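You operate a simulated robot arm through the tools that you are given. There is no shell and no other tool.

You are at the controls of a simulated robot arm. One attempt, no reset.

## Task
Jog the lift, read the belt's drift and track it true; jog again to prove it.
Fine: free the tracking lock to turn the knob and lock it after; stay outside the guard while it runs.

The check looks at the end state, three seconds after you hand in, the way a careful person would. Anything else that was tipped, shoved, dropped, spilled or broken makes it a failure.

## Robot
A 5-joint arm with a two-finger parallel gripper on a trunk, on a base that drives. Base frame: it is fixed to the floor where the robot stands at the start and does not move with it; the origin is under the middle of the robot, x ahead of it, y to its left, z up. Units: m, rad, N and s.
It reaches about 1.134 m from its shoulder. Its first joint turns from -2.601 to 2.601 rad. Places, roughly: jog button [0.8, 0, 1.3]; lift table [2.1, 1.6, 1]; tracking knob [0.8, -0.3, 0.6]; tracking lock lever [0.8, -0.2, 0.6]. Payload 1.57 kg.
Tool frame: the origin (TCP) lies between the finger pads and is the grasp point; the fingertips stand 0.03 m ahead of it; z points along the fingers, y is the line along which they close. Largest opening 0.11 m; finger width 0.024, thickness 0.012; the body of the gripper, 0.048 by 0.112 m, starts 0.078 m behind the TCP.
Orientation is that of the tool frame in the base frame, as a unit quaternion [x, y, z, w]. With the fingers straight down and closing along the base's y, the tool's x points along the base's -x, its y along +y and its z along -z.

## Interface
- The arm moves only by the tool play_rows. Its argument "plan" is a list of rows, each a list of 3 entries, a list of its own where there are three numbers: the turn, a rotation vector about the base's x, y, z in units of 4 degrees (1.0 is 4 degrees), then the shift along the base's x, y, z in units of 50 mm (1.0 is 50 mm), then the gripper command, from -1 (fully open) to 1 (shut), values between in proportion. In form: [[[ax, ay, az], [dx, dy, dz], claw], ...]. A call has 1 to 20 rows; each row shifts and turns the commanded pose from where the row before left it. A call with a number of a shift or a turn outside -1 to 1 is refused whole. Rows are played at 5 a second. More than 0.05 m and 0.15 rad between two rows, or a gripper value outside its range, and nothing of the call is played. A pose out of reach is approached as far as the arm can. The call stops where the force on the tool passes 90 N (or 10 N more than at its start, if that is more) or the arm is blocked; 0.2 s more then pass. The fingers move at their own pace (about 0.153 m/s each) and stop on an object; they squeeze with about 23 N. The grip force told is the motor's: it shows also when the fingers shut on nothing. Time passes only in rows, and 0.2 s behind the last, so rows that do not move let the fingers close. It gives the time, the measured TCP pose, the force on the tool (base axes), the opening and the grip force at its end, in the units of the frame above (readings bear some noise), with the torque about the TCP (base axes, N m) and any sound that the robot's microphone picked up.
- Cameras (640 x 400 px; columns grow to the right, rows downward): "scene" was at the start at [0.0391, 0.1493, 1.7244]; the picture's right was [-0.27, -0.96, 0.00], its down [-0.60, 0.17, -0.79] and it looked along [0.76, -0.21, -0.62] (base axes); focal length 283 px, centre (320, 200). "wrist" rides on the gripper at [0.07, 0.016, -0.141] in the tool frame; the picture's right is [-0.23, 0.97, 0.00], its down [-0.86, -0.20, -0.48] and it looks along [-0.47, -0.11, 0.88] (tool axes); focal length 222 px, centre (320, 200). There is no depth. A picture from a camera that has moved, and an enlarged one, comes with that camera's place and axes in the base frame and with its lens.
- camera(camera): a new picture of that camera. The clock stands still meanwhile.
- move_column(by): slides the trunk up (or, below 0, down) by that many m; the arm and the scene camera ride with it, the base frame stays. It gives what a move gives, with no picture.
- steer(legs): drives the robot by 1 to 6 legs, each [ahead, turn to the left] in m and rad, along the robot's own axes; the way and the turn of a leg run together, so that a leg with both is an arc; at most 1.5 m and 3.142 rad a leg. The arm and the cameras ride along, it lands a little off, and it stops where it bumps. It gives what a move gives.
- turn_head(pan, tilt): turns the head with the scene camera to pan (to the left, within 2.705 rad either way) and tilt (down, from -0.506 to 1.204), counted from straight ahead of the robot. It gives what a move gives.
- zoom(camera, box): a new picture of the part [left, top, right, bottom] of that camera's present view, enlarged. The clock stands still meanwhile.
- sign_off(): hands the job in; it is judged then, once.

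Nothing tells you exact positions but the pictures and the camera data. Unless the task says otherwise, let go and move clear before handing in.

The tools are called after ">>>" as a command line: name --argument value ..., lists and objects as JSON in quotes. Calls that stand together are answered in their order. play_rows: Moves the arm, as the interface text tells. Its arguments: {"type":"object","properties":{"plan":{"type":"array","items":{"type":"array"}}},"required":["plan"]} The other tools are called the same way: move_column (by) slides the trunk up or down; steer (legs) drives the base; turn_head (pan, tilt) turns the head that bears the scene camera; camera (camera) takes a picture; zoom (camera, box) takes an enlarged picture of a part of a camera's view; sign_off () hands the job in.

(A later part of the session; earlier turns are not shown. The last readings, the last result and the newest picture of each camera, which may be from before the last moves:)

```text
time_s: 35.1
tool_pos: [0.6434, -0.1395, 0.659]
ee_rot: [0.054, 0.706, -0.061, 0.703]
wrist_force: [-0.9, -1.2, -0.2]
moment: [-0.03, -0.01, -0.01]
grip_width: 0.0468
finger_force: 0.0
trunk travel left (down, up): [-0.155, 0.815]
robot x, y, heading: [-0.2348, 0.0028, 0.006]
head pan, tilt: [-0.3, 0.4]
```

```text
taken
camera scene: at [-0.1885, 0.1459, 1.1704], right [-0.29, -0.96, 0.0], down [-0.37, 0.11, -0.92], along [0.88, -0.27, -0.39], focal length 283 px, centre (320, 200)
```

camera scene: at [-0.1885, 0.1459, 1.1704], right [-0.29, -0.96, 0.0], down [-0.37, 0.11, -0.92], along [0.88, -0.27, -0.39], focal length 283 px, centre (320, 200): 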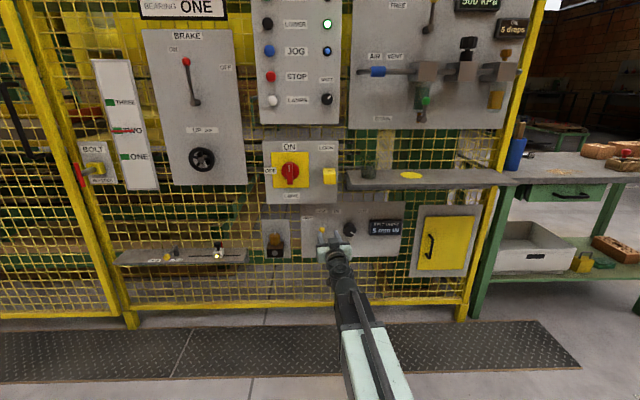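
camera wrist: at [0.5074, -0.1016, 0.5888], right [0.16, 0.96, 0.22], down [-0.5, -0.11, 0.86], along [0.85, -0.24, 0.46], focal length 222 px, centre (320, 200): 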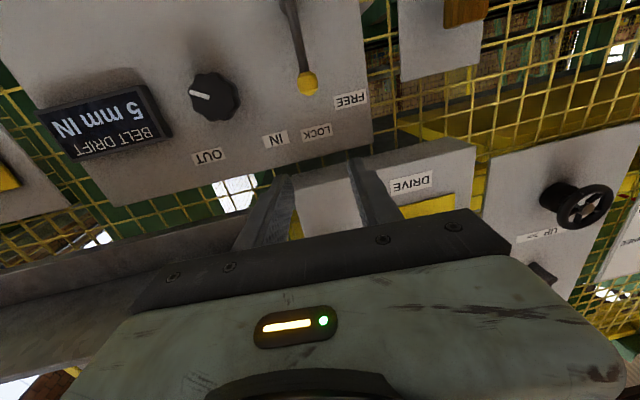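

The wrist view puts the ball at the same place. I'll lower the trunk 75 mm to its height and move in partway along the tool's bearing.

>>> move_column --by -0.075

>>> play_rows --plan '[[[0, 0, 0], [0.7, -0.115, 0], 0.15], [[0, 0, 0], [0.7, -0.115, 0], 0.15], [[0, 0, 0], [0.5, -0.082, 0], 0.15]]'

>>> camera --camera "wrist"

>>> zoom --camera "scene" --box '[290, 180, 410, 280]'

```text
time_s: 36.2
tool_pos: [0.6447, -0.141, 0.5844]
ee_rot: [0.053, 0.706, -0.059, 0.704]
wrist_force: [1.5, 0.4, 0.0]
moment: [0.01, 0.02, 0.03]
grip_width: 0.0467
finger_force: 0.0
trunk travel left (down, up): [-0.08, 0.89]
robot x, y, heading: [-0.2292, 0.0055, 0.001]
head pan, tilt: [-0.3, 0.4]
```

```text
time_s: 37.0
tool_pos: [0.7394, -0.1565, 0.5853]
ee_rot: [0.052, 0.706, -0.06, 0.704]
wrist_force: [-0.9, 0.3, -0.3]
moment: [0.01, 0.05, 0.01]
grip_width: 0.0468
finger_force: 0.0
trunk travel left (down, up): [-0.08, 0.89]
robot x, y, heading: [-0.2309, 0.0017, 0.001]
head pan, tilt: [-0.3, 0.4]
```

```text
taken
camera wrist: at [0.6029, -0.1182, 0.514], right [0.16, 0.96, 0.22], down [-0.5, -0.11, 0.86], along [0.85, -0.24, 0.47], focal length 222 px, centre (320, 200)
```

wrist: 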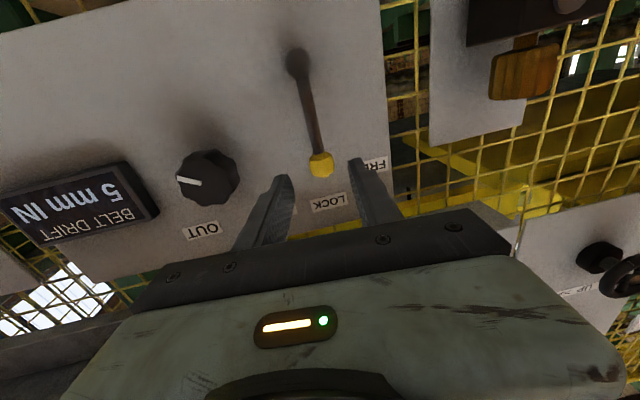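

```text
4.00 times, centred on (350, 230) of scene
camera zoom: at [-0.1886, 0.1459, 1.0954], right [-0.29, -0.96, 0.0], down [-0.37, 0.11, -0.92], along [0.88, -0.27, -0.39], focal length 1132 px, centre (200, 80)
```

zoom: 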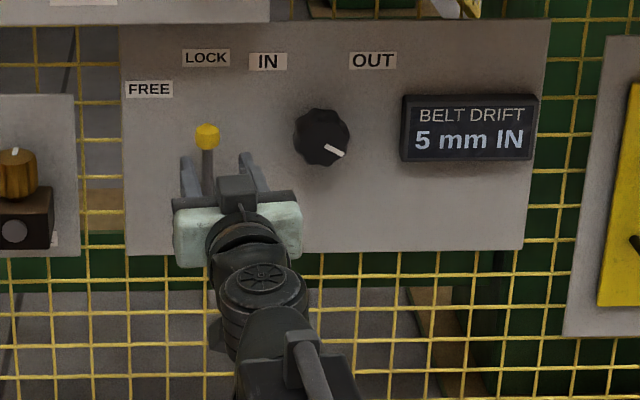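

>>> play_rows --plan '[[[0, 0, 0], [0.4, -0.065, 0], 0.15], [[0, 0, 0], [0.4, -0.065, 0], 0.15], [[0, 0, 0], [0.4, -0.065, 0], 0.15]]'

>>> camera --camera "wrist"

>>> zoom --camera "scene" --box '[290, 180, 410, 280]'

```text
time_s: 37.9
tool_pos: [0.7992, -0.1643, 0.5854]
ee_rot: [0.053, 0.706, -0.06, 0.703]
wrist_force: [0.1, 0.0, -0.3]
moment: [-0.01, -0.01, 0.0]
grip_width: 0.0471
finger_force: 0.0
trunk travel left (down, up): [-0.08, 0.89]
robot x, y, heading: [-0.2316, 0.0023, 0.005]
head pan, tilt: [-0.3, 0.4]
```

```text
taken
camera wrist: at [0.6626, -0.1261, 0.5138], right [0.16, 0.96, 0.22], down [-0.5, -0.11, 0.86], along [0.85, -0.24, 0.46], focal length 222 px, centre (320, 200)
```

wrist: 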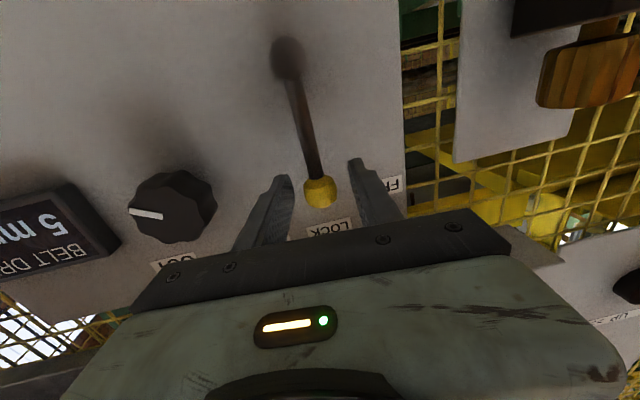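

```text
4.00 times, centred on (350, 230) of scene
camera zoom: at [-0.1886, 0.1459, 1.0954], right [-0.29, -0.96, 0.0], down [-0.37, 0.11, -0.92], along [0.88, -0.27, -0.39], focal length 1132 px, centre (200, 80)
```

zoom: 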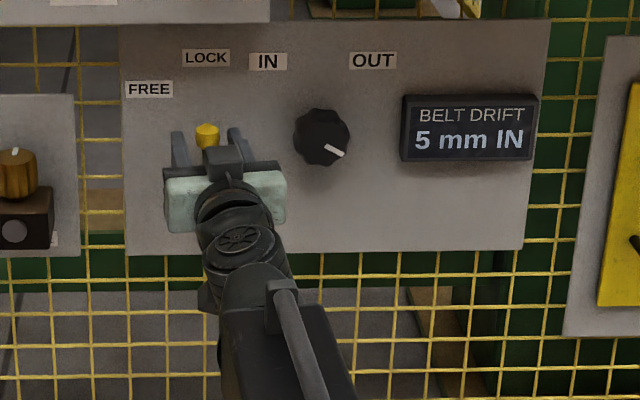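

The ball sits between the fingers. I'll sweep left along the plate, following the lever's arc, towards FREE.

>>> play_rows --plan '[[[0, 0, 0.14], [0.055, 0.192, 0], 0.15], [[0, 0, 0.14], [0.055, 0.192, 0], 0.15], [[0, 0, 0.14], [0.055, 0.192, -0.03], 0.15], [[0, 0, 0.14], [0.055, 0.192, -0.06], 0.15]]'

>>> camera --camera "wrist"

>>> zoom --camera "scene" --box '[290, 180, 410, 280]'

```text
time_s: 38.9
tool_pos: [0.8101, -0.126, 0.5838]
ee_rot: [0.04, 0.708, -0.045, 0.704]
wrist_force: [0.2, 0.0, 0.2]
moment: [0.02, -0.03, 0.0]
grip_width: 0.0472
finger_force: 0.5
out of reach, approached as far as the arm can: row 4
trunk travel left (down, up): [-0.08, 0.89]
robot x, y, heading: [-0.2293, 0.0028, 0.005]
head pan, tilt: [-0.3, 0.4]
```

```text
taken
camera wrist: at [0.6716, -0.0944, 0.5135], right [0.12, 0.97, 0.22], down [-0.49, -0.13, 0.86], along [0.86, -0.21, 0.46], focal length 222 px, centre (320, 200)
```

wrist: 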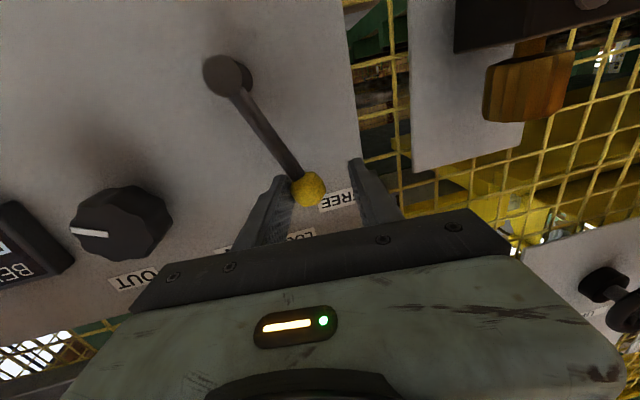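

```text
4.00 times, centred on (350, 230) of scene
camera zoom: at [-0.1885, 0.1459, 1.0954], right [-0.29, -0.96, 0.0], down [-0.37, 0.11, -0.92], along [0.88, -0.27, -0.39], focal length 1132 px, centre (200, 80)
```

zoom: 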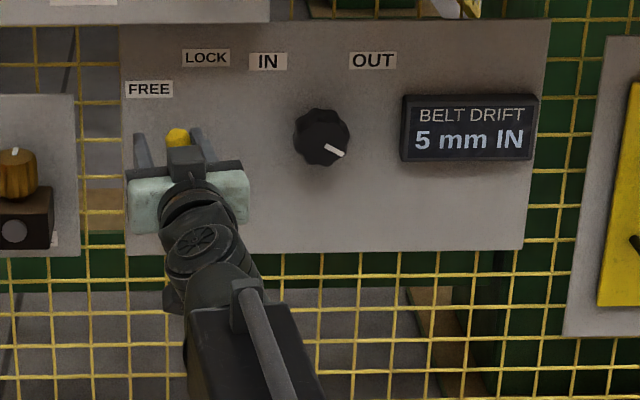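

>>> play_rows --plan '[[[0, 0, 0.15], [0.05, 0.192, -0.1], 0.15], [[0, 0, 0.15], [0.05, 0.192, -0.12], 0.15]]'

>>> camera --camera "wrist"

>>> zoom --camera "scene" --box '[290, 180, 410, 280]'

```text
time_s: 39.5
tool_pos: [0.8156, -0.1073, 0.5827]
ee_rot: [0.031, 0.709, -0.038, 0.703]
wrist_force: [0.0, 0.4, -0.6]
moment: [0.0, -0.02, 0.01]
grip_width: 0.0474
finger_force: 0.5
out of reach, approached as far as the arm can: row 1, 2
trunk travel left (down, up): [-0.08, 0.89]
robot x, y, heading: [-0.232, 0.002, 0.005]
head pan, tilt: [-0.3, 0.4]
```

```text
taken
camera wrist: at [0.6762, -0.0768, 0.5134], right [0.1, 0.97, 0.22], down [-0.49, -0.14, 0.86], along [0.87, -0.19, 0.46], focal length 222 px, centre (320, 200)
```

wrist: 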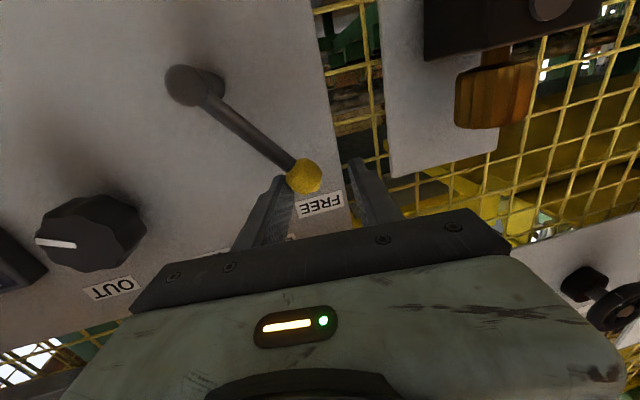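

```text
4.00 times, centred on (350, 230) of scene
camera zoom: at [-0.1884, 0.1459, 1.0954], right [-0.29, -0.96, 0.0], down [-0.37, 0.11, -0.92], along [0.88, -0.27, -0.39], focal length 1132 px, centre (200, 80)
```

zoom: 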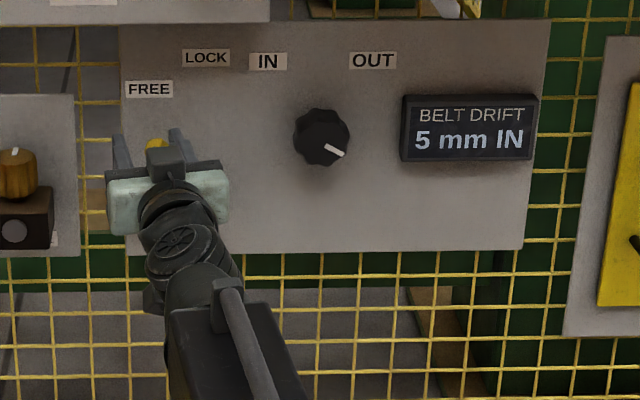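

The lever has come round about 40° with little resistance and no stop yet. The arm won't go lower here, so I'll drop the trunk 20 mm to follow the ball and go on.

>>> move_column --by -0.022

>>> play_rows --plan '[[[0, 0, 0.12], [0.04, 0.16, 0], 0.15], [[0, 0, 0.12], [0.04, 0.16, 0], 0.15]]'

>>> camera --camera "wrist"

>>> zoom --camera "scene" --box '[290, 180, 410, 280]'

```text
time_s: 40.1
tool_pos: [0.8152, -0.1071, 0.5614]
ee_rot: [0.032, 0.709, -0.039, 0.703]
wrist_force: [0.1, -0.6, -0.3]
moment: [0.03, -0.03, 0.0]
grip_width: 0.0467
finger_force: 0.0
trunk travel left (down, up): [-0.058, 0.912]
robot x, y, heading: [-0.2304, 0.0016, 0.006]
head pan, tilt: [-0.3, 0.4]
```

```text
time_s: 40.7
tool_pos: [0.8194, -0.0933, 0.5613]
ee_rot: [0.026, 0.709, -0.033, 0.704]
wrist_force: [-1.5, -6.8, 3.7]
moment: [-0.18, -0.01, -0.14]
grip_width: 0.053
finger_force: 3.7
trunk travel left (down, up): [-0.058, 0.912]
robot x, y, heading: [-0.2352, 0.0031, 0.005]
head pan, tilt: [-0.3, 0.4]
```

```text
taken
camera wrist: at [0.6794, -0.0641, 0.4919], right [0.08, 0.97, 0.22], down [-0.49, -0.15, 0.86], along [0.87, -0.18, 0.46], focal length 222 px, centre (320, 200)
```

wrist: 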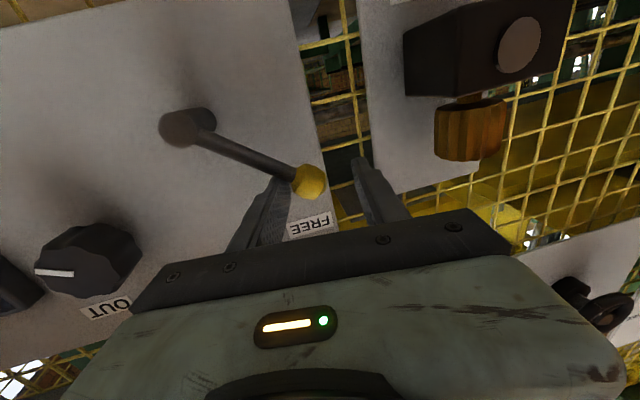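

```text
4.00 times, centred on (350, 230) of scene
camera zoom: at [-0.189, 0.1457, 1.0736], right [-0.29, -0.96, 0.0], down [-0.37, 0.11, -0.92], along [0.88, -0.27, -0.39], focal length 1132 px, centre (200, 80)
```

zoom: 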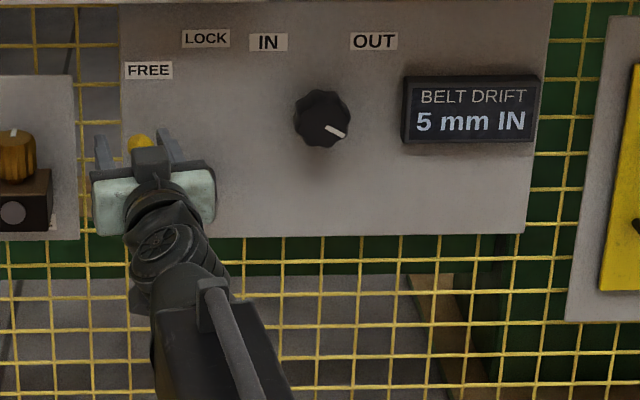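

Resistance rose at about 55–60°: the lever is at its FREE stop. I'll ease back to centre the ball between the fingers, withdraw and look.

>>> play_rows --plan '[[[0, 0, -0.14], [-0.05, -0.19, 0], 0.15], [[0, 0, -0.12], [-0.04, -0.15, 0], 0.15], [[0, 0, 0], [-0.5, 0.045, 0], 0.15], [[0, 0, 0], [-1, 0.09, 0], 0.15], [[0, 0, 0], [-1, 0.09, 0], 0.15]]'

>>> camera --camera "wrist"

>>> zoom --camera "scene" --box '[290, 180, 410, 280]'

```text
refused: row 4 steps farther than a row can; nothing moved
```

```text
taken
camera wrist: at [0.6794, -0.0641, 0.4919], right [0.08, 0.97, 0.22], down [-0.49, -0.15, 0.86], along [0.87, -0.18, 0.46], focal length 222 px, centre (320, 200)
```

wrist: 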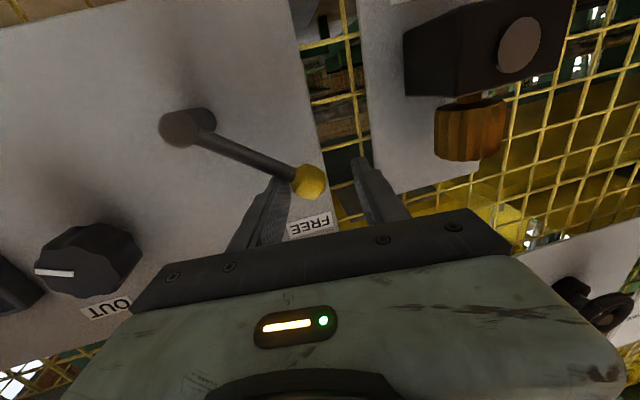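

```text
4.00 times, centred on (350, 230) of scene
camera zoom: at [-0.189, 0.1457, 1.0736], right [-0.29, -0.96, 0.0], down [-0.37, 0.11, -0.92], along [0.88, -0.27, -0.39], focal length 1132 px, centre (200, 80)
```

zoom: 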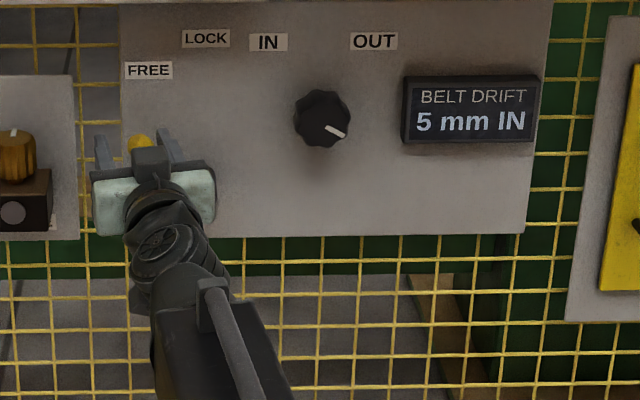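

The call was refused because a row was a hair over 50 mm; I'll repeat it with shorter rows.

>>> play_rows --plan '[[[0, 0, -0.14], [-0.05, -0.19, 0], 0.15], [[0, 0, -0.12], [-0.04, -0.15, 0], 0.15], [[0, 0, 0], [-0.5, 0.045, 0], 0.15], [[0, 0, 0], [-0.9, 0.08, 0], 0.15], [[0, 0, 0], [-0.9, 0.08, 0], 0.15]]'

>>> camera --camera "wrist"

>>> zoom --camera "scene" --box '[290, 180, 410, 280]'

```text
time_s: 41.9
tool_pos: [0.6993, -0.0985, 0.5603]
ee_rot: [0.032, 0.709, -0.039, 0.704]
wrist_force: [0.0, -1.1, 0.2]
moment: [-0.02, 0.0, -0.02]
grip_width: 0.0467
finger_force: 0.1
trunk travel left (down, up): [-0.058, 0.912]
robot x, y, heading: [-0.2271, 0.0051, 0.006]
head pan, tilt: [-0.3, 0.4]
```

```text
taken
camera wrist: at [0.5603, -0.0684, 0.4915], right [0.1, 0.97, 0.22], down [-0.49, -0.14, 0.86], along [0.87, -0.19, 0.46], focal length 222 px, centre (320, 200)
```

wrist: 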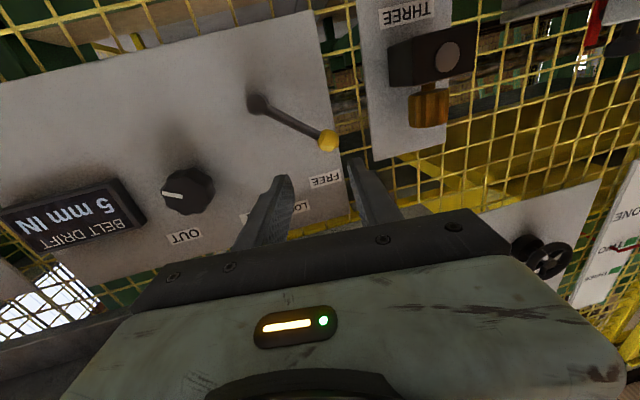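

```text
4.00 times, centred on (350, 230) of scene
camera zoom: at [-0.1884, 0.1459, 1.0734], right [-0.29, -0.96, 0.0], down [-0.37, 0.11, -0.92], along [0.88, -0.27, -0.39], focal length 1132 px, centre (200, 80)
```

zoom: 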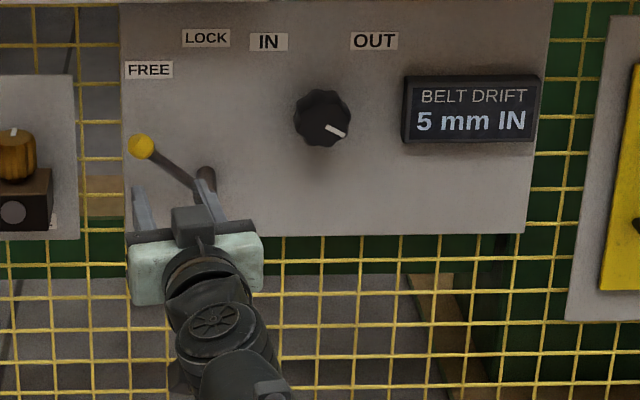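

The lever rests at FREE. Next I'll raise the trunk 18 mm to knob height, open the fingers to about 80 mm and swing to the knob's bearing.

>>> move_column --by 0.018

>>> play_rows --plan '[[[0, 0, -0.61], [-0.099, -0.79, 0], -0.45], [[0, 0, -0.61], [-0.133, -0.786, 0], -0.45], [[0, 0, -0.61], [-0.166, -0.78, 0], -0.45], [[0, 0, -0.61], [-0.2, -0.772, 0], -0.45]]'

>>> camera --camera "wrist"

>>> zoom --camera "scene" --box '[290, 180, 410, 280]'

```text
time_s: 42.6
tool_pos: [0.6998, -0.098, 0.5787]
ee_rot: [0.032, 0.709, -0.039, 0.704]
wrist_force: [-0.3, 0.9, 0.6]
moment: [-0.03, 0.0, 0.02]
grip_width: 0.0468
finger_force: 0.1
trunk travel left (down, up): [-0.076, 0.894]
robot x, y, heading: [-0.2303, 0.0021, 0.005]
head pan, tilt: [-0.3, 0.4]
```

```text
time_s: 43.6
tool_pos: [0.6687, -0.2542, 0.5803]
ee_rot: [0.092, 0.704, -0.098, 0.698]
wrist_force: [-0.3, -1.0, -0.6]
moment: [0.03, 0.0, 0.01]
grip_width: 0.0795
finger_force: 0.0
trunk travel left (down, up): [-0.076, 0.894]
robot x, y, heading: [-0.2326, 0.0049, 0.003]
head pan, tilt: [-0.3, 0.4]
```

```text
taken
camera wrist: at [0.5361, -0.2, 0.5095], right [0.26, 0.94, 0.22], down [-0.51, -0.06, 0.86], along [0.82, -0.34, 0.46], focal length 222 px, centre (320, 200)
```

wrist: 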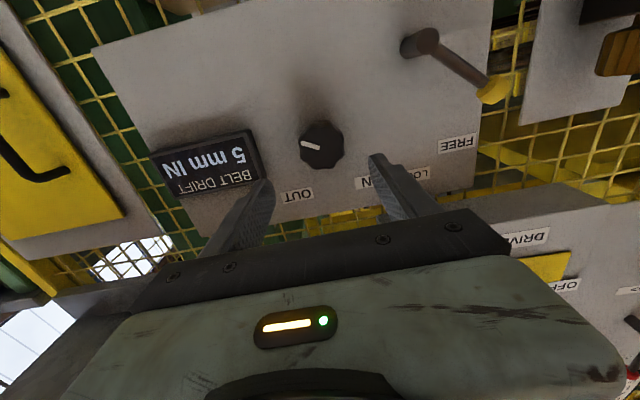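

```text
4.00 times, centred on (350, 230) of scene
camera zoom: at [-0.1885, 0.1459, 1.0914], right [-0.29, -0.96, 0.0], down [-0.37, 0.11, -0.92], along [0.88, -0.27, -0.39], focal length 1132 px, centre (200, 80)
```

zoom: 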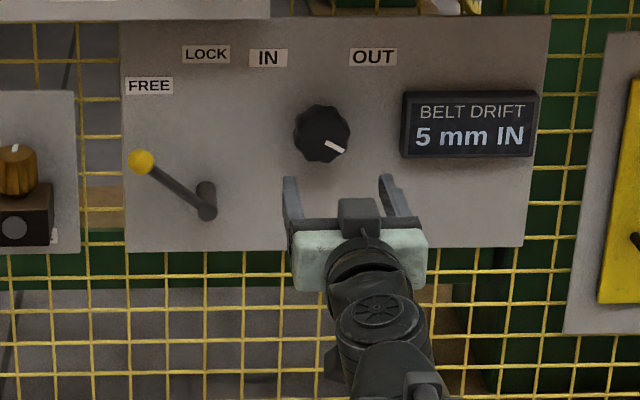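

Knob, tool axis and bearing line up well. I'll move in most of the way and check the depth.

>>> play_rows --plan '[[[0, 0, 0], [0.8, -0.221, 0], -0.45], [[0, 0, 0], [0.8, -0.221, -0.04], -0.45], [[0, 0, 0], [0.3, -0.083, 0], -0.45]]'

>>> camera --camera "wrist"

>>> zoom --camera "scene" --box '[320, 180, 400, 250]'

```text
time_s: 44.4
tool_pos: [0.7631, -0.2804, 0.5792]
ee_rot: [0.092, 0.704, -0.099, 0.697]
wrist_force: [0.1, 0.2, 0.0]
moment: [-0.04, -0.02, -0.01]
grip_width: 0.0799
finger_force: 0.0
trunk travel left (down, up): [-0.076, 0.894]
robot x, y, heading: [-0.2328, 0.0034, 0.002]
head pan, tilt: [-0.3, 0.4]
```

```text
taken
camera wrist: at [0.6319, -0.2272, 0.5093], right [0.26, 0.94, 0.22], down [-0.5, -0.06, 0.86], along [0.82, -0.34, 0.46], focal length 222 px, centre (320, 200)
```

wrist: 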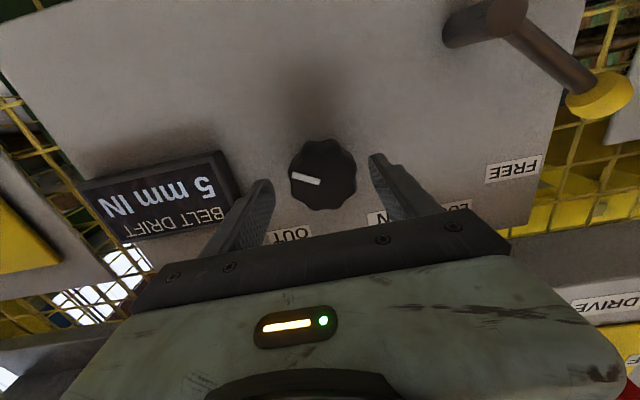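

```text
5.71 times, centred on (360, 215) of scene
camera zoom: at [-0.1886, 0.1459, 1.0914], right [-0.29, -0.96, 0.0], down [-0.37, 0.11, -0.92], along [0.88, -0.27, -0.39], focal length 1617 px, centre (91, 114)
```

zoom: 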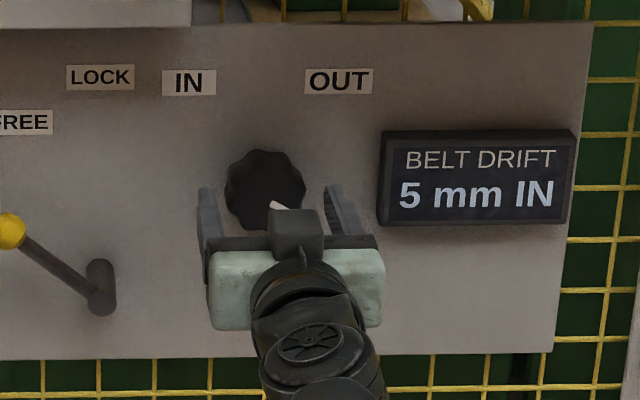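

>>> play_rows --plan '[[[0, 0, 0], [0.16, -0.044, 0], -0.45], [[0, 0, 0], [0.16, -0.044, 0], -0.45], [[0, 0, 0], [0.1, -0.028, 0], -0.45]]'

>>> camera --camera "wrist"

>>> zoom --camera "scene" --box '[320, 180, 400, 250]'

```text
time_s: 45.2
tool_pos: [0.7855, -0.2873, 0.5787]
ee_rot: [0.093, 0.704, -0.099, 0.697]
wrist_force: [0.4, 0.8, 0.0]
moment: [0.0, -0.03, 0.01]
grip_width: 0.0795
finger_force: 0.1
trunk travel left (down, up): [-0.076, 0.894]
robot x, y, heading: [-0.2319, 0.002, 0.003]
head pan, tilt: [-0.3, 0.4]
```

```text
taken
camera wrist: at [0.6535, -0.2333, 0.5092], right [0.26, 0.94, 0.22], down [-0.5, -0.06, 0.86], along [0.82, -0.34, 0.46], focal length 222 px, centre (320, 200)
```

wrist: 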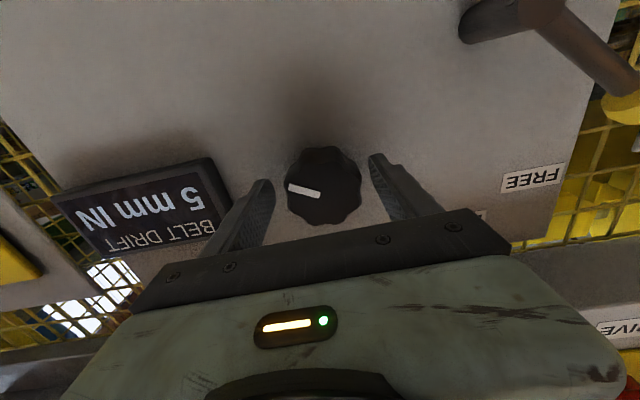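

```text
5.71 times, centred on (360, 215) of scene
camera zoom: at [-0.1885, 0.1459, 1.0914], right [-0.29, -0.96, 0.0], down [-0.37, 0.11, -0.92], along [0.88, -0.27, -0.39], focal length 1617 px, centre (91, 114)
```

zoom: 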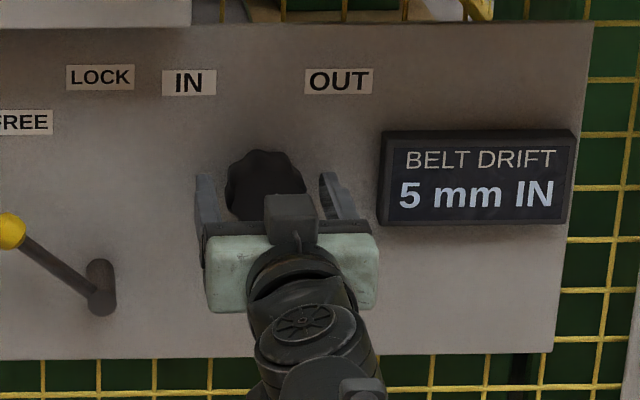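

The tips reach about 20 mm past the knob's face, some 8 mm short of the plate. I'll close on the knob.

>>> play_rows --plan '[[[0, 0, 0], [0, 0, 0], 1], [[0, 0, 0], [0, 0, 0], 1], [[0, 0, 0], [0, 0, 0], 1]]'

>>> camera --camera "wrist"

```text
time_s: 46.0
tool_pos: [0.7863, -0.2849, 0.5788]
ee_rot: [0.091, 0.705, -0.097, 0.697]
wrist_force: [5.9, 15.0, 0.2]
moment: [-0.01, 0.03, 0.29]
grip_width: 0.0559
finger_force: 45.4
trunk travel left (down, up): [-0.076, 0.894]
robot x, y, heading: [-0.2307, 0.0058, 0.002]
head pan, tilt: [-0.3, 0.4]
```

```text
taken
camera wrist: at [0.6539, -0.2316, 0.5091], right [0.26, 0.94, 0.22], down [-0.5, -0.06, 0.86], along [0.82, -0.33, 0.46], focal length 222 px, centre (320, 200)
```

wrist: 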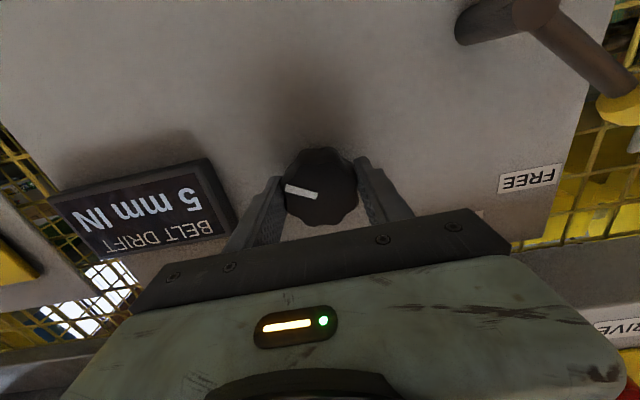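

>>> play_rows --plan '[[[0, 0, 0], [0.016, 0.058, 0], 1], [[0.964, -0.266, 0], [0, 0, 0], 1], [[0.964, -0.266, 0], [0, 0, 0], 1], [[0.964, -0.266, 0], [0, 0, 0], 1], [[0.964, -0.266, 0], [0, 0, 0], 1], [[0.964, -0.266, 0], [0, 0, 0], 1]]'

>>> camera --camera "wrist"

>>> zoom --camera "scene" --box '[320, 180, 400, 250]'

```text
time_s: 47.4
tool_pos: [0.7867, -0.2839, 0.5778]
ee_rot: [0.214, 0.678, 0.025, 0.703]
wrist_force: [-9.3, 7.5, -2.9]
moment: [-0.11, -0.38, 0.24]
grip_width: 0.0556
finger_force: 45.0
trunk travel left (down, up): [-0.076, 0.894]
robot x, y, heading: [-0.2293, -0.0007, 0.004]
head pan, tilt: [-0.3, 0.4]
```

```text
taken
camera wrist: at [0.6602, -0.2086, 0.5188], right [0.23, 0.81, 0.54], down [-0.58, -0.33, 0.74], along [0.78, -0.48, 0.39], focal length 222 px, centre (320, 200)
```

wrist: 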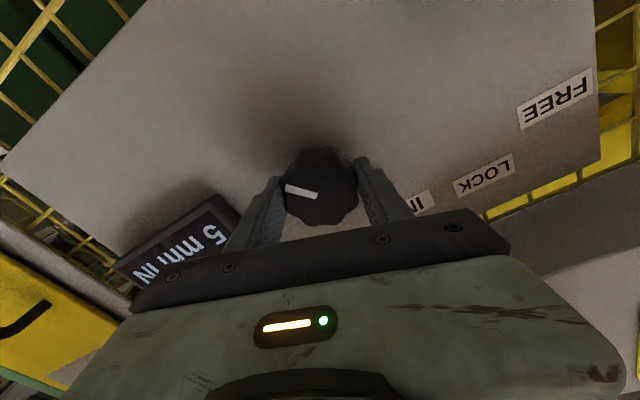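

```text
5.71 times, centred on (360, 215) of scene
camera zoom: at [-0.1886, 0.1462, 1.0913], right [-0.29, -0.96, 0.0], down [-0.37, 0.11, -0.92], along [0.88, -0.27, -0.39], focal length 1617 px, centre (91, 114)
```

zoom: 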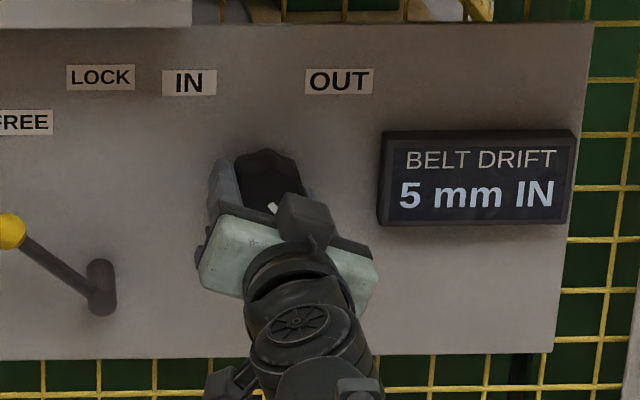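

The knob turns with the gripper (20° so far, clockwise towards OUT). I'll add 20° more, let go and jog to calibrate.

>>> play_rows --plan '[[[0.964, -0.266, 0], [0, 0, 0], 1], [[0.964, -0.266, 0], [0, 0, 0], 1], [[0.964, -0.266, 0], [0, 0, 0], 1], [[0.964, -0.266, 0], [0, 0, 0], 1], [[0.964, -0.266, 0], [0, 0, 0], 1]]'

>>> camera --camera "wrist"

>>> zoom --camera "scene" --box '[320, 180, 400, 250]'

```text
time_s: 48.6
tool_pos: [0.7858, -0.283, 0.5781]
ee_rot: [0.325, 0.631, 0.149, 0.688]
wrist_force: [-6.7, 9.2, -1.4]
moment: [-0.08, -0.28, 0.86]
grip_width: 0.0557
finger_force: 45.5
trunk travel left (down, up): [-0.076, 0.894]
robot x, y, heading: [-0.2318, 0.0012, 0.008]
head pan, tilt: [-0.3, 0.4]
```

```text
taken
camera wrist: at [0.6651, -0.191, 0.5359], right [0.17, 0.58, 0.8], down [-0.64, -0.55, 0.54], along [0.75, -0.6, 0.28], focal length 222 px, centre (320, 200)
```

wrist: 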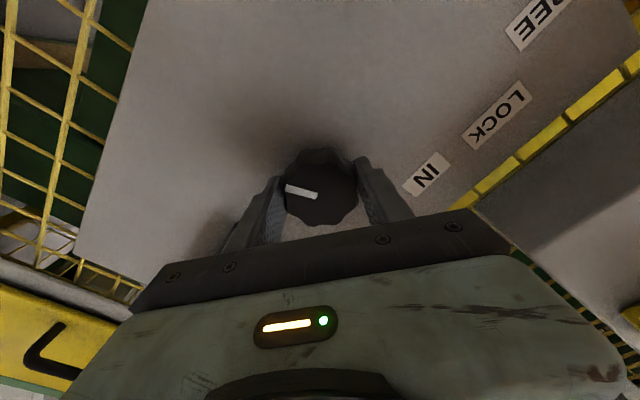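

```text
5.71 times, centred on (360, 215) of scene
camera zoom: at [-0.1886, 0.1463, 1.0914], right [-0.29, -0.96, 0.0], down [-0.37, 0.11, -0.92], along [0.88, -0.27, -0.39], focal length 1617 px, centre (91, 114)
```

zoom: 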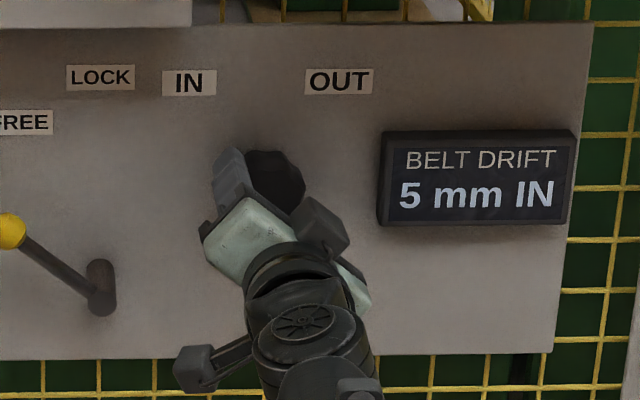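

>>> play_rows --plan '[[[0, 0, 0], [0, 0, 0], -0.45], [[0, 0, 0], [0, 0, 0], -0.45], [[0, 0, 0], [-0.3, 0.083, 0], -0.45], [[0, 0, 0], [-0.9, 0.248, 0], -0.45], [[0, 0, 0], [-0.8, 0.22, 0], -0.45]]'

>>> steer --legs '[[-0.27, 0]]'

>>> zoom --camera "scene" --box '[280, 160, 400, 240]'

```text
time_s: 49.8
tool_pos: [0.6862, -0.2556, 0.578]
ee_rot: [0.327, 0.631, 0.147, 0.688]
wrist_force: [-0.2, -0.4, -0.2]
moment: [-0.01, 0.01, -0.01]
grip_width: 0.0799
finger_force: 0.0
trunk travel left (down, up): [-0.076, 0.894]
robot x, y, heading: [-0.2323, 0.001, 0.006]
head pan, tilt: [-0.3, 0.4]
```

```text
time_s: 51.7
tool_pos: [0.4188, -0.2553, 0.5785]
ee_rot: [0.326, 0.631, 0.148, 0.688]
wrist_force: [0.1, -0.2, -0.4]
moment: [0.01, -0.01, 0.03]
grip_width: 0.0798
finger_force: 0.1
trunk travel left (down, up): [-0.076, 0.894]
robot x, y, heading: [-0.504, 0.0029, 0.007]
head pan, tilt: [-0.3, 0.4]
```

```text
5.00 times, centred on (340, 200) of scene
camera zoom: at [-0.4577, 0.1448, 1.0914], right [-0.29, -0.96, 0.0], down [-0.37, 0.11, -0.92], along [0.88, -0.27, -0.39], focal length 1415 px, centre (220, 200)
```

zoom: 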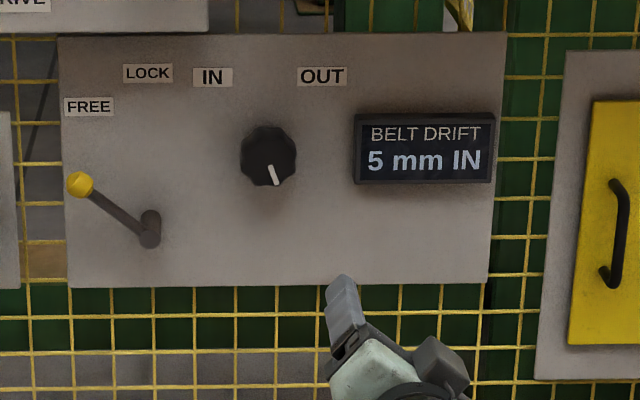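

Pointer now at about 5:30. I'll shut the fingers, level the roll, swing back to JOG's bearing, raise the trunk by 0.681 m and drive in.

>>> play_rows --plan '[[[-0.964, 0.266, 0], [0, 0, 0], 1], [[-0.964, 0.266, 0], [0, 0, 0], 1], [[-0.964, 0.266, 0], [0, 0, 0], 1], [[-0.964, 0.266, 0], [0, 0, 0], 1], [[-0.964, 0.266, 0], [0, 0, 0], 1], [[-0.964, 0.266, 0], [0, 0, 0], 1], [[-0.964, 0.266, 0], [0, 0, 0], 1], [[-0.964, 0.266, 0], [0, 0, 0], 1], [[-0.964, 0.266, 0], [0, 0, 0], 1], [[-0.964, 0.266, 0], [0, 0, 0], 1], [[0, 0, 0.652], [0.212, 0.846, 0], 1], [[0, 0, 0.652], [0.173, 0.855, 0], 1], [[0, 0, 0.652], [0.135, 0.862, 0], 1], [[0, 0, 0.652], [0.096, 0.867, 0], 1], [[0, 0, 0.652], [0.056, 0.87, 0], 1], [[0, 0, 0.652], [0.017, 0.872, 0], 1]]'

>>> move_column --by 0.4

>>> move_column --by 0.281

>>> steer --legs '[[0.27, 0]]'

>>> turn_head --pan -0.4 --tilt 0.65

>>> camera --camera "wrist"

>>> camera --camera "scene"

```text
time_s: 55.1
tool_pos: [0.4558, 0.0034, 0.5781]
ee_rot: [-0.004, 0.711, -0.003, 0.703]
wrist_force: [-0.4, 0.2, 0.2]
moment: [0.01, -0.01, -0.02]
grip_width: 0.0
finger_force: 21.9
trunk travel left (down, up): [-0.076, 0.894]
robot x, y, heading: [-0.4991, 0.0027, 0.004]
head pan, tilt: [-0.3, 0.4]
```

```text
time_s: 58.9
tool_pos: [0.4538, 0.0027, 0.9787]
ee_rot: [-0.004, 0.711, -0.003, 0.703]
wrist_force: [0.4, -0.2, 0.9]
moment: [-0.02, 0.0, -0.02]
grip_width: 0.0
finger_force: 21.5
trunk travel left (down, up): [-0.476, 0.494]
robot x, y, heading: [-0.5005, 0.0035, 0.001]
head pan, tilt: [-0.3, 0.4]
```

```text
time_s: 61.8
tool_pos: [0.4551, 0.0025, 1.2582]
ee_rot: [-0.004, 0.712, -0.003, 0.702]
wrist_force: [-0.2, -0.2, -0.5]
moment: [0.01, -0.03, -0.03]
grip_width: 0.0
finger_force: 21.1
trunk travel left (down, up): [-0.757, 0.213]
robot x, y, heading: [-0.4985, 0.0006, 0.007]
head pan, tilt: [-0.3, 0.4]
```

```text
time_s: 63.6
tool_pos: [0.7175, 0.0068, 1.2576]
ee_rot: [-0.004, 0.711, -0.003, 0.703]
wrist_force: [0.2, 0.3, -0.3]
moment: [0.0, 0.0, -0.02]
grip_width: 0.0
finger_force: 21.5
trunk travel left (down, up): [-0.757, 0.213]
robot x, y, heading: [-0.235, 0.0055, 0.003]
head pan, tilt: [-0.3, 0.4]
```

```text
time_s: 64.4
tool_pos: [0.7174, 0.0047, 1.2596]
ee_rot: [-0.003, 0.711, -0.003, 0.703]
wrist_force: [0.8, -0.3, 0.7]
moment: [-0.02, 0.02, 0.0]
grip_width: 0.0002
finger_force: 21.1
trunk travel left (down, up): [-0.757, 0.213]
robot x, y, heading: [-0.2376, 0.0061, 0.009]
head pan, tilt: [-0.4, 0.649]
```

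```text
taken
camera wrist: at [0.5759, 0.0213, 1.1899], right [0.0, 0.98, 0.22], down [-0.47, -0.19, 0.86], along [0.88, -0.1, 0.46], focal length 222 px, centre (320, 200)
```

wrist: 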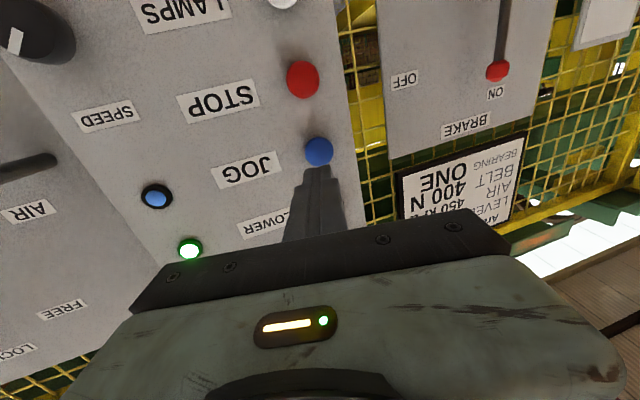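

```text
taken
camera scene: at [-0.2026, 0.1398, 1.75], right [-0.38, -0.92, 0.0], down [-0.56, 0.23, -0.8], along [0.74, -0.31, -0.6], focal length 283 px, centre (320, 200)
```

scene: 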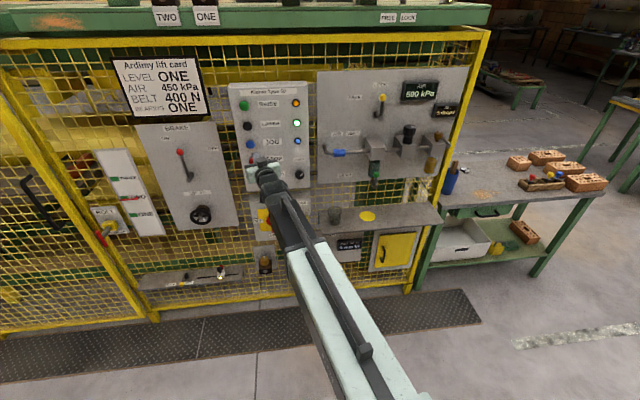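

Aligned with JOG again; pressing now and reading.

>>> play_rows --plan '[[[0, 0, 0], [0.8, 0.02, 0], 1], [[0, 0, 0], [0.5, 0, 0], 1], [[0, 0, 0], [0.2, 0, 0], 1], [[0, 0, 0], [0.1, 0, 0], 1], [[0, 0, 0], [0.1, 0, 0], 1], [[0, 0, 0], [0, 0, 0], 1], [[0, 0, 0], [0, 0, 0], 1]]'

>>> zoom --camera "scene" --box '[320, 220, 380, 270]'

```text
time_s: 66.0
tool_pos: [0.8004, 0.0072, 1.2603]
ee_rot: [-0.004, 0.711, -0.003, 0.703]
wrist_force: [-9.8, 0.5, -1.0]
moment: [-0.02, -0.11, -0.09]
grip_width: 0.0
finger_force: 21.6
trunk travel left (down, up): [-0.757, 0.213]
robot x, y, heading: [-0.2392, -0.0003, 0.007]
head pan, tilt: [-0.4, 0.649]
heard: click
```

```text
8.00 times, centred on (350, 245) of scene
camera zoom: at [-0.2044, 0.14, 1.75], right [-0.38, -0.92, 0.0], down [-0.56, 0.23, -0.8], along [0.74, -0.31, -0.6], focal length 2263 px, centre (80, -160)
```

zoom: 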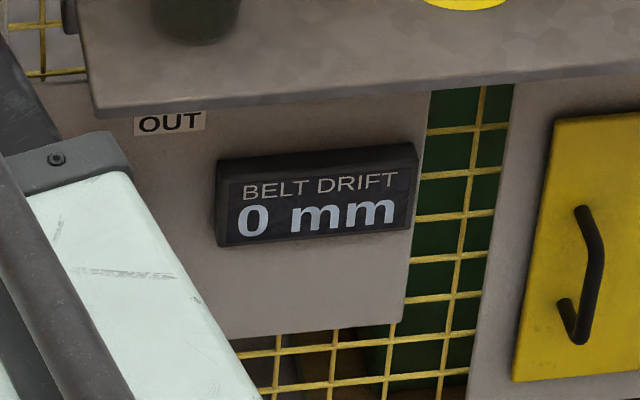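

It reads 0 mm after about 40°. I'll hold a little longer to be sure it stays at zero.

>>> play_rows --plan '[[[0, 0, 0], [0, 0, 0], 1], [[0, 0, 0], [0, 0, 0], 1], [[0, 0, 0], [0, 0, 0], 1], [[0, 0, 0], [0, 0, 0], 1], [[0, 0, 0], [0, 0, 0], 1]]'

>>> camera --camera "scene"

>>> zoom --camera "scene" --box '[320, 220, 380, 270]'

>>> zoom --camera "scene" --box '[220, 70, 320, 200]'

```text
time_s: 67.2
tool_pos: [0.8007, 0.0073, 1.2595]
ee_rot: [-0.003, 0.711, -0.004, 0.703]
wrist_force: [-9.9, 3.9, -0.6]
moment: [-0.05, -0.09, 0.01]
grip_width: 0.0002
finger_force: 20.7
trunk travel left (down, up): [-0.757, 0.213]
robot x, y, heading: [-0.237, 0.0065, 0.009]
head pan, tilt: [-0.4, 0.649]
```

```text
taken
camera scene: at [-0.2045, 0.1403, 1.7499], right [-0.38, -0.92, 0.0], down [-0.56, 0.23, -0.8], along [0.74, -0.31, -0.6], focal length 283 px, centre (320, 200)
```

scene: 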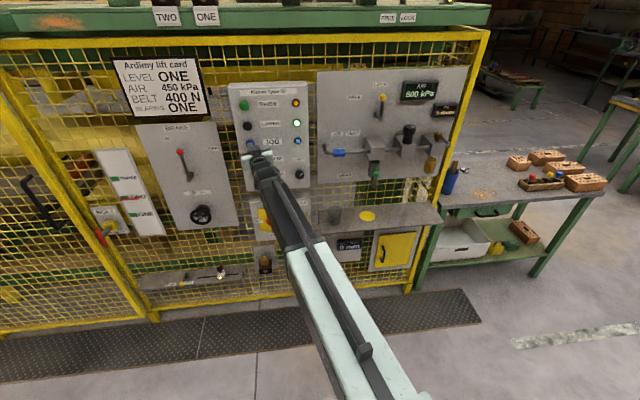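

```text
8.00 times, centred on (350, 245) of scene
camera zoom: at [-0.2045, 0.1403, 1.7499], right [-0.38, -0.92, 0.0], down [-0.56, 0.23, -0.8], along [0.74, -0.31, -0.6], focal length 2263 px, centre (80, -160)
```

zoom: 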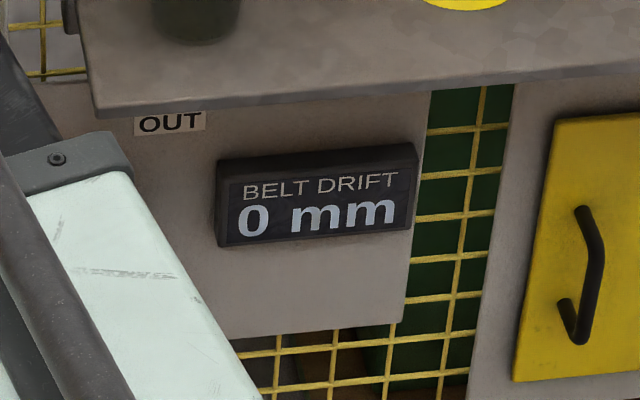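

```text
3.08 times, centred on (270, 135) of scene
camera zoom: at [-0.2045, 0.1403, 1.7499], right [-0.38, -0.92, 0.0], down [-0.56, 0.23, -0.8], along [0.74, -0.31, -0.6], focal length 870 px, centre (474, 400)
```

zoom: 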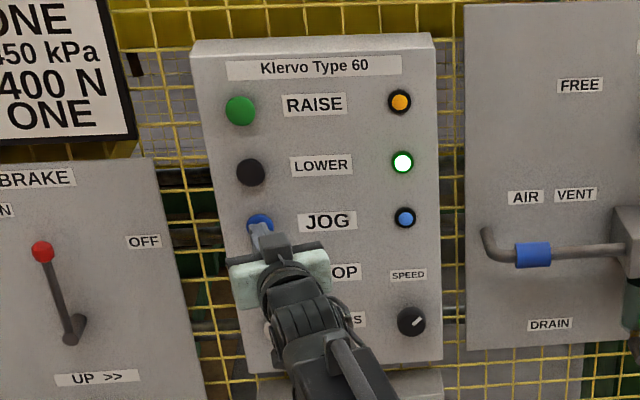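

Steady at 0 mm. I'll release, back off, lower again and swing to the lever to put the tracking lock back on before the proving jog.

>>> play_rows --plan '[[[0, 0, 0], [-0.2, 0, 0], 1], [[0, 0, 0], [-0.7, 0, 0], 1], [[0, 0, 0], [-0.8, 0, 0], 1]]'

>>> steer --legs '[[-0.27, 0]]'

>>> move_column --by -0.4

>>> move_column --by -0.3

>>> play_rows --plan '[[[0, 0, -0.72], [-0.024, -0.95, 0], 0.15], [[0, 0, -0.72], [-0.071, -0.948, 0], 0.15]]'

>>> steer --legs '[[0.27, 0]]'

>>> turn_head --pan -0.3 --tilt 0.4

>>> camera --camera "wrist"

>>> camera --camera "scene"

```text
time_s: 68.0
tool_pos: [0.7154, 0.0056, 1.2586]
ee_rot: [-0.004, 0.712, -0.003, 0.702]
wrist_force: [0.7, -0.9, -0.1]
moment: [0.0, -0.01, -0.01]
grip_width: 0.0001
finger_force: 21.7
trunk travel left (down, up): [-0.757, 0.213]
robot x, y, heading: [-0.2346, 0.0045, 0.006]
head pan, tilt: [-0.4, 0.649]
```

```text
time_s: 69.9
tool_pos: [0.4443, 0.0014, 1.258]
ee_rot: [-0.004, 0.712, -0.004, 0.702]
wrist_force: [-0.7, -0.6, 0.1]
moment: [0.0, -0.03, 0.02]
grip_width: 0.0001
finger_force: 21.6
trunk travel left (down, up): [-0.757, 0.213]
robot x, y, heading: [-0.5069, 0.0042, 0.003]
head pan, tilt: [-0.4, 0.649]
```

```text
time_s: 73.7
tool_pos: [0.4445, 0.0011, 0.8583]
ee_rot: [-0.003, 0.712, -0.003, 0.702]
wrist_force: [-0.5, -0.5, -0.2]
moment: [0.01, 0.0, -0.01]
grip_width: 0.0003
finger_force: 20.7
trunk travel left (down, up): [-0.357, 0.613]
robot x, y, heading: [-0.5095, 0.0003, 0.004]
head pan, tilt: [-0.4, 0.649]
```

```text
time_s: 76.7
tool_pos: [0.4438, 0.0012, 0.558]
ee_rot: [-0.003, 0.712, -0.004, 0.702]
wrist_force: [0.5, -0.2, -0.6]
moment: [-0.03, -0.03, -0.02]
grip_width: 0.0
finger_force: 21.7
trunk travel left (down, up): [-0.057, 0.913]
robot x, y, heading: [-0.5077, 0.0015, 0.001]
head pan, tilt: [-0.4, 0.649]
```

```text
time_s: 77.3
tool_pos: [0.4367, -0.093, 0.5587]
ee_rot: [0.032, 0.712, -0.04, 0.7]
wrist_force: [-0.6, -0.6, -1.1]
moment: [0.0, -0.04, -0.02]
grip_width: 0.0468
finger_force: 0.0
trunk travel left (down, up): [-0.057, 0.913]
robot x, y, heading: [-0.5132, 0.0021, 0.002]
head pan, tilt: [-0.4, 0.649]
```

```text
time_s: 79.3
tool_pos: [0.7112, -0.0937, 0.5574]
ee_rot: [0.034, 0.711, -0.04, 0.701]
wrist_force: [0.0, -0.6, 0.1]
moment: [-0.01, -0.02, 0.07]
grip_width: 0.0464
finger_force: 0.1
trunk travel left (down, up): [-0.057, 0.913]
robot x, y, heading: [-0.238, 0.0032, 0.005]
head pan, tilt: [-0.4, 0.649]
```

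```text
time_s: 80.0
tool_pos: [0.7104, -0.0936, 0.5584]
ee_rot: [0.035, 0.711, -0.041, 0.701]
wrist_force: [0.1, -0.3, 0.0]
moment: [0.0, 0.03, 0.0]
grip_width: 0.0468
finger_force: 0.1
trunk travel left (down, up): [-0.057, 0.913]
robot x, y, heading: [-0.2344, 0.0018, -0.0]
head pan, tilt: [-0.3, 0.4]
```

```text
taken
camera wrist: at [0.5713, -0.0628, 0.4897], right [0.11, 0.97, 0.22], down [-0.48, -0.14, 0.86], along [0.87, -0.2, 0.45], focal length 222 px, centre (320, 200)
```

wrist: 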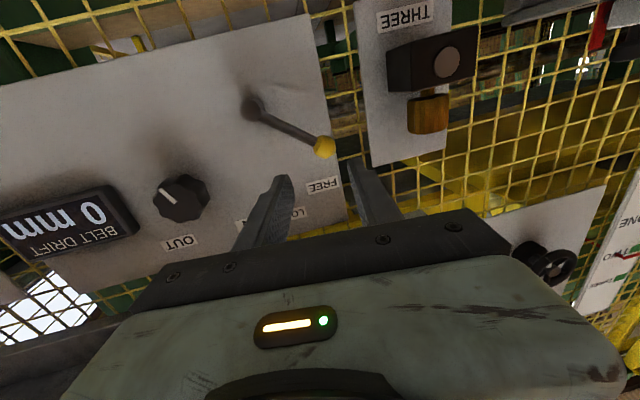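

```text
taken
camera scene: at [-0.1914, 0.1455, 1.0723], right [-0.29, -0.96, 0.0], down [-0.37, 0.11, -0.92], along [0.88, -0.27, -0.39], focal length 283 px, centre (320, 200)
```

scene: 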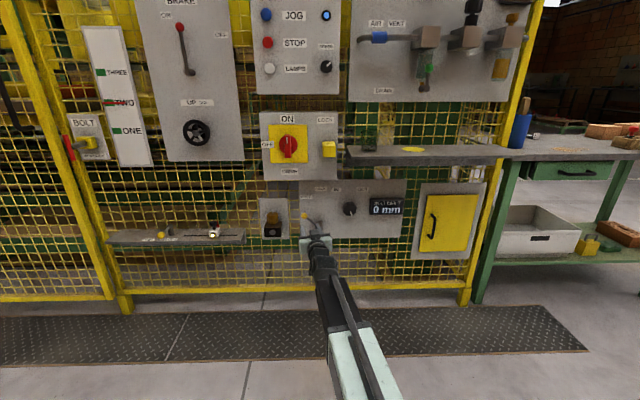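

The ball is at about [0.833, -0.102, 0.556], right on the tool's line. Moving in to straddle it.

>>> play_rows --plan '[[[0, 0, 0], [0.8, -0.07, 0], 0.15], [[0, 0, 0], [0.8, -0.07, 0], 0.15], [[0, 0, 0], [0.5, -0.04, 0], 0.15]]'

>>> camera --camera "wrist"

```text
time_s: 80.8
tool_pos: [0.8174, -0.1024, 0.5584]
ee_rot: [0.033, 0.711, -0.04, 0.701]
wrist_force: [0.5, -0.3, -0.6]
moment: [0.0, -0.01, 0.0]
grip_width: 0.0469
finger_force: 0.0
trunk travel left (down, up): [-0.057, 0.913]
robot x, y, heading: [-0.2337, 0.0011, 0.003]
head pan, tilt: [-0.3, 0.4]
```

```text
taken
camera wrist: at [0.6779, -0.0711, 0.4898], right [0.11, 0.97, 0.22], down [-0.48, -0.14, 0.86], along [0.87, -0.2, 0.45], focal length 222 px, centre (320, 200)
```

wrist: 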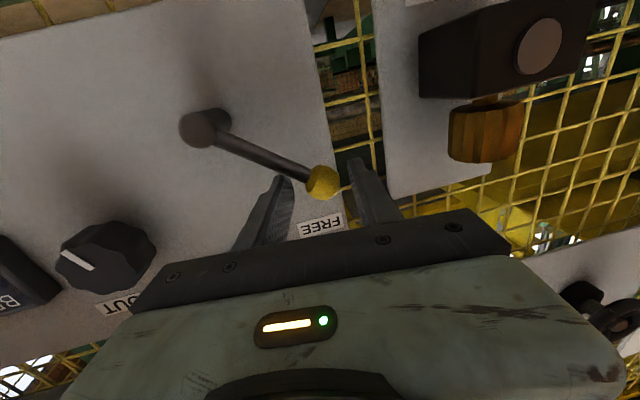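

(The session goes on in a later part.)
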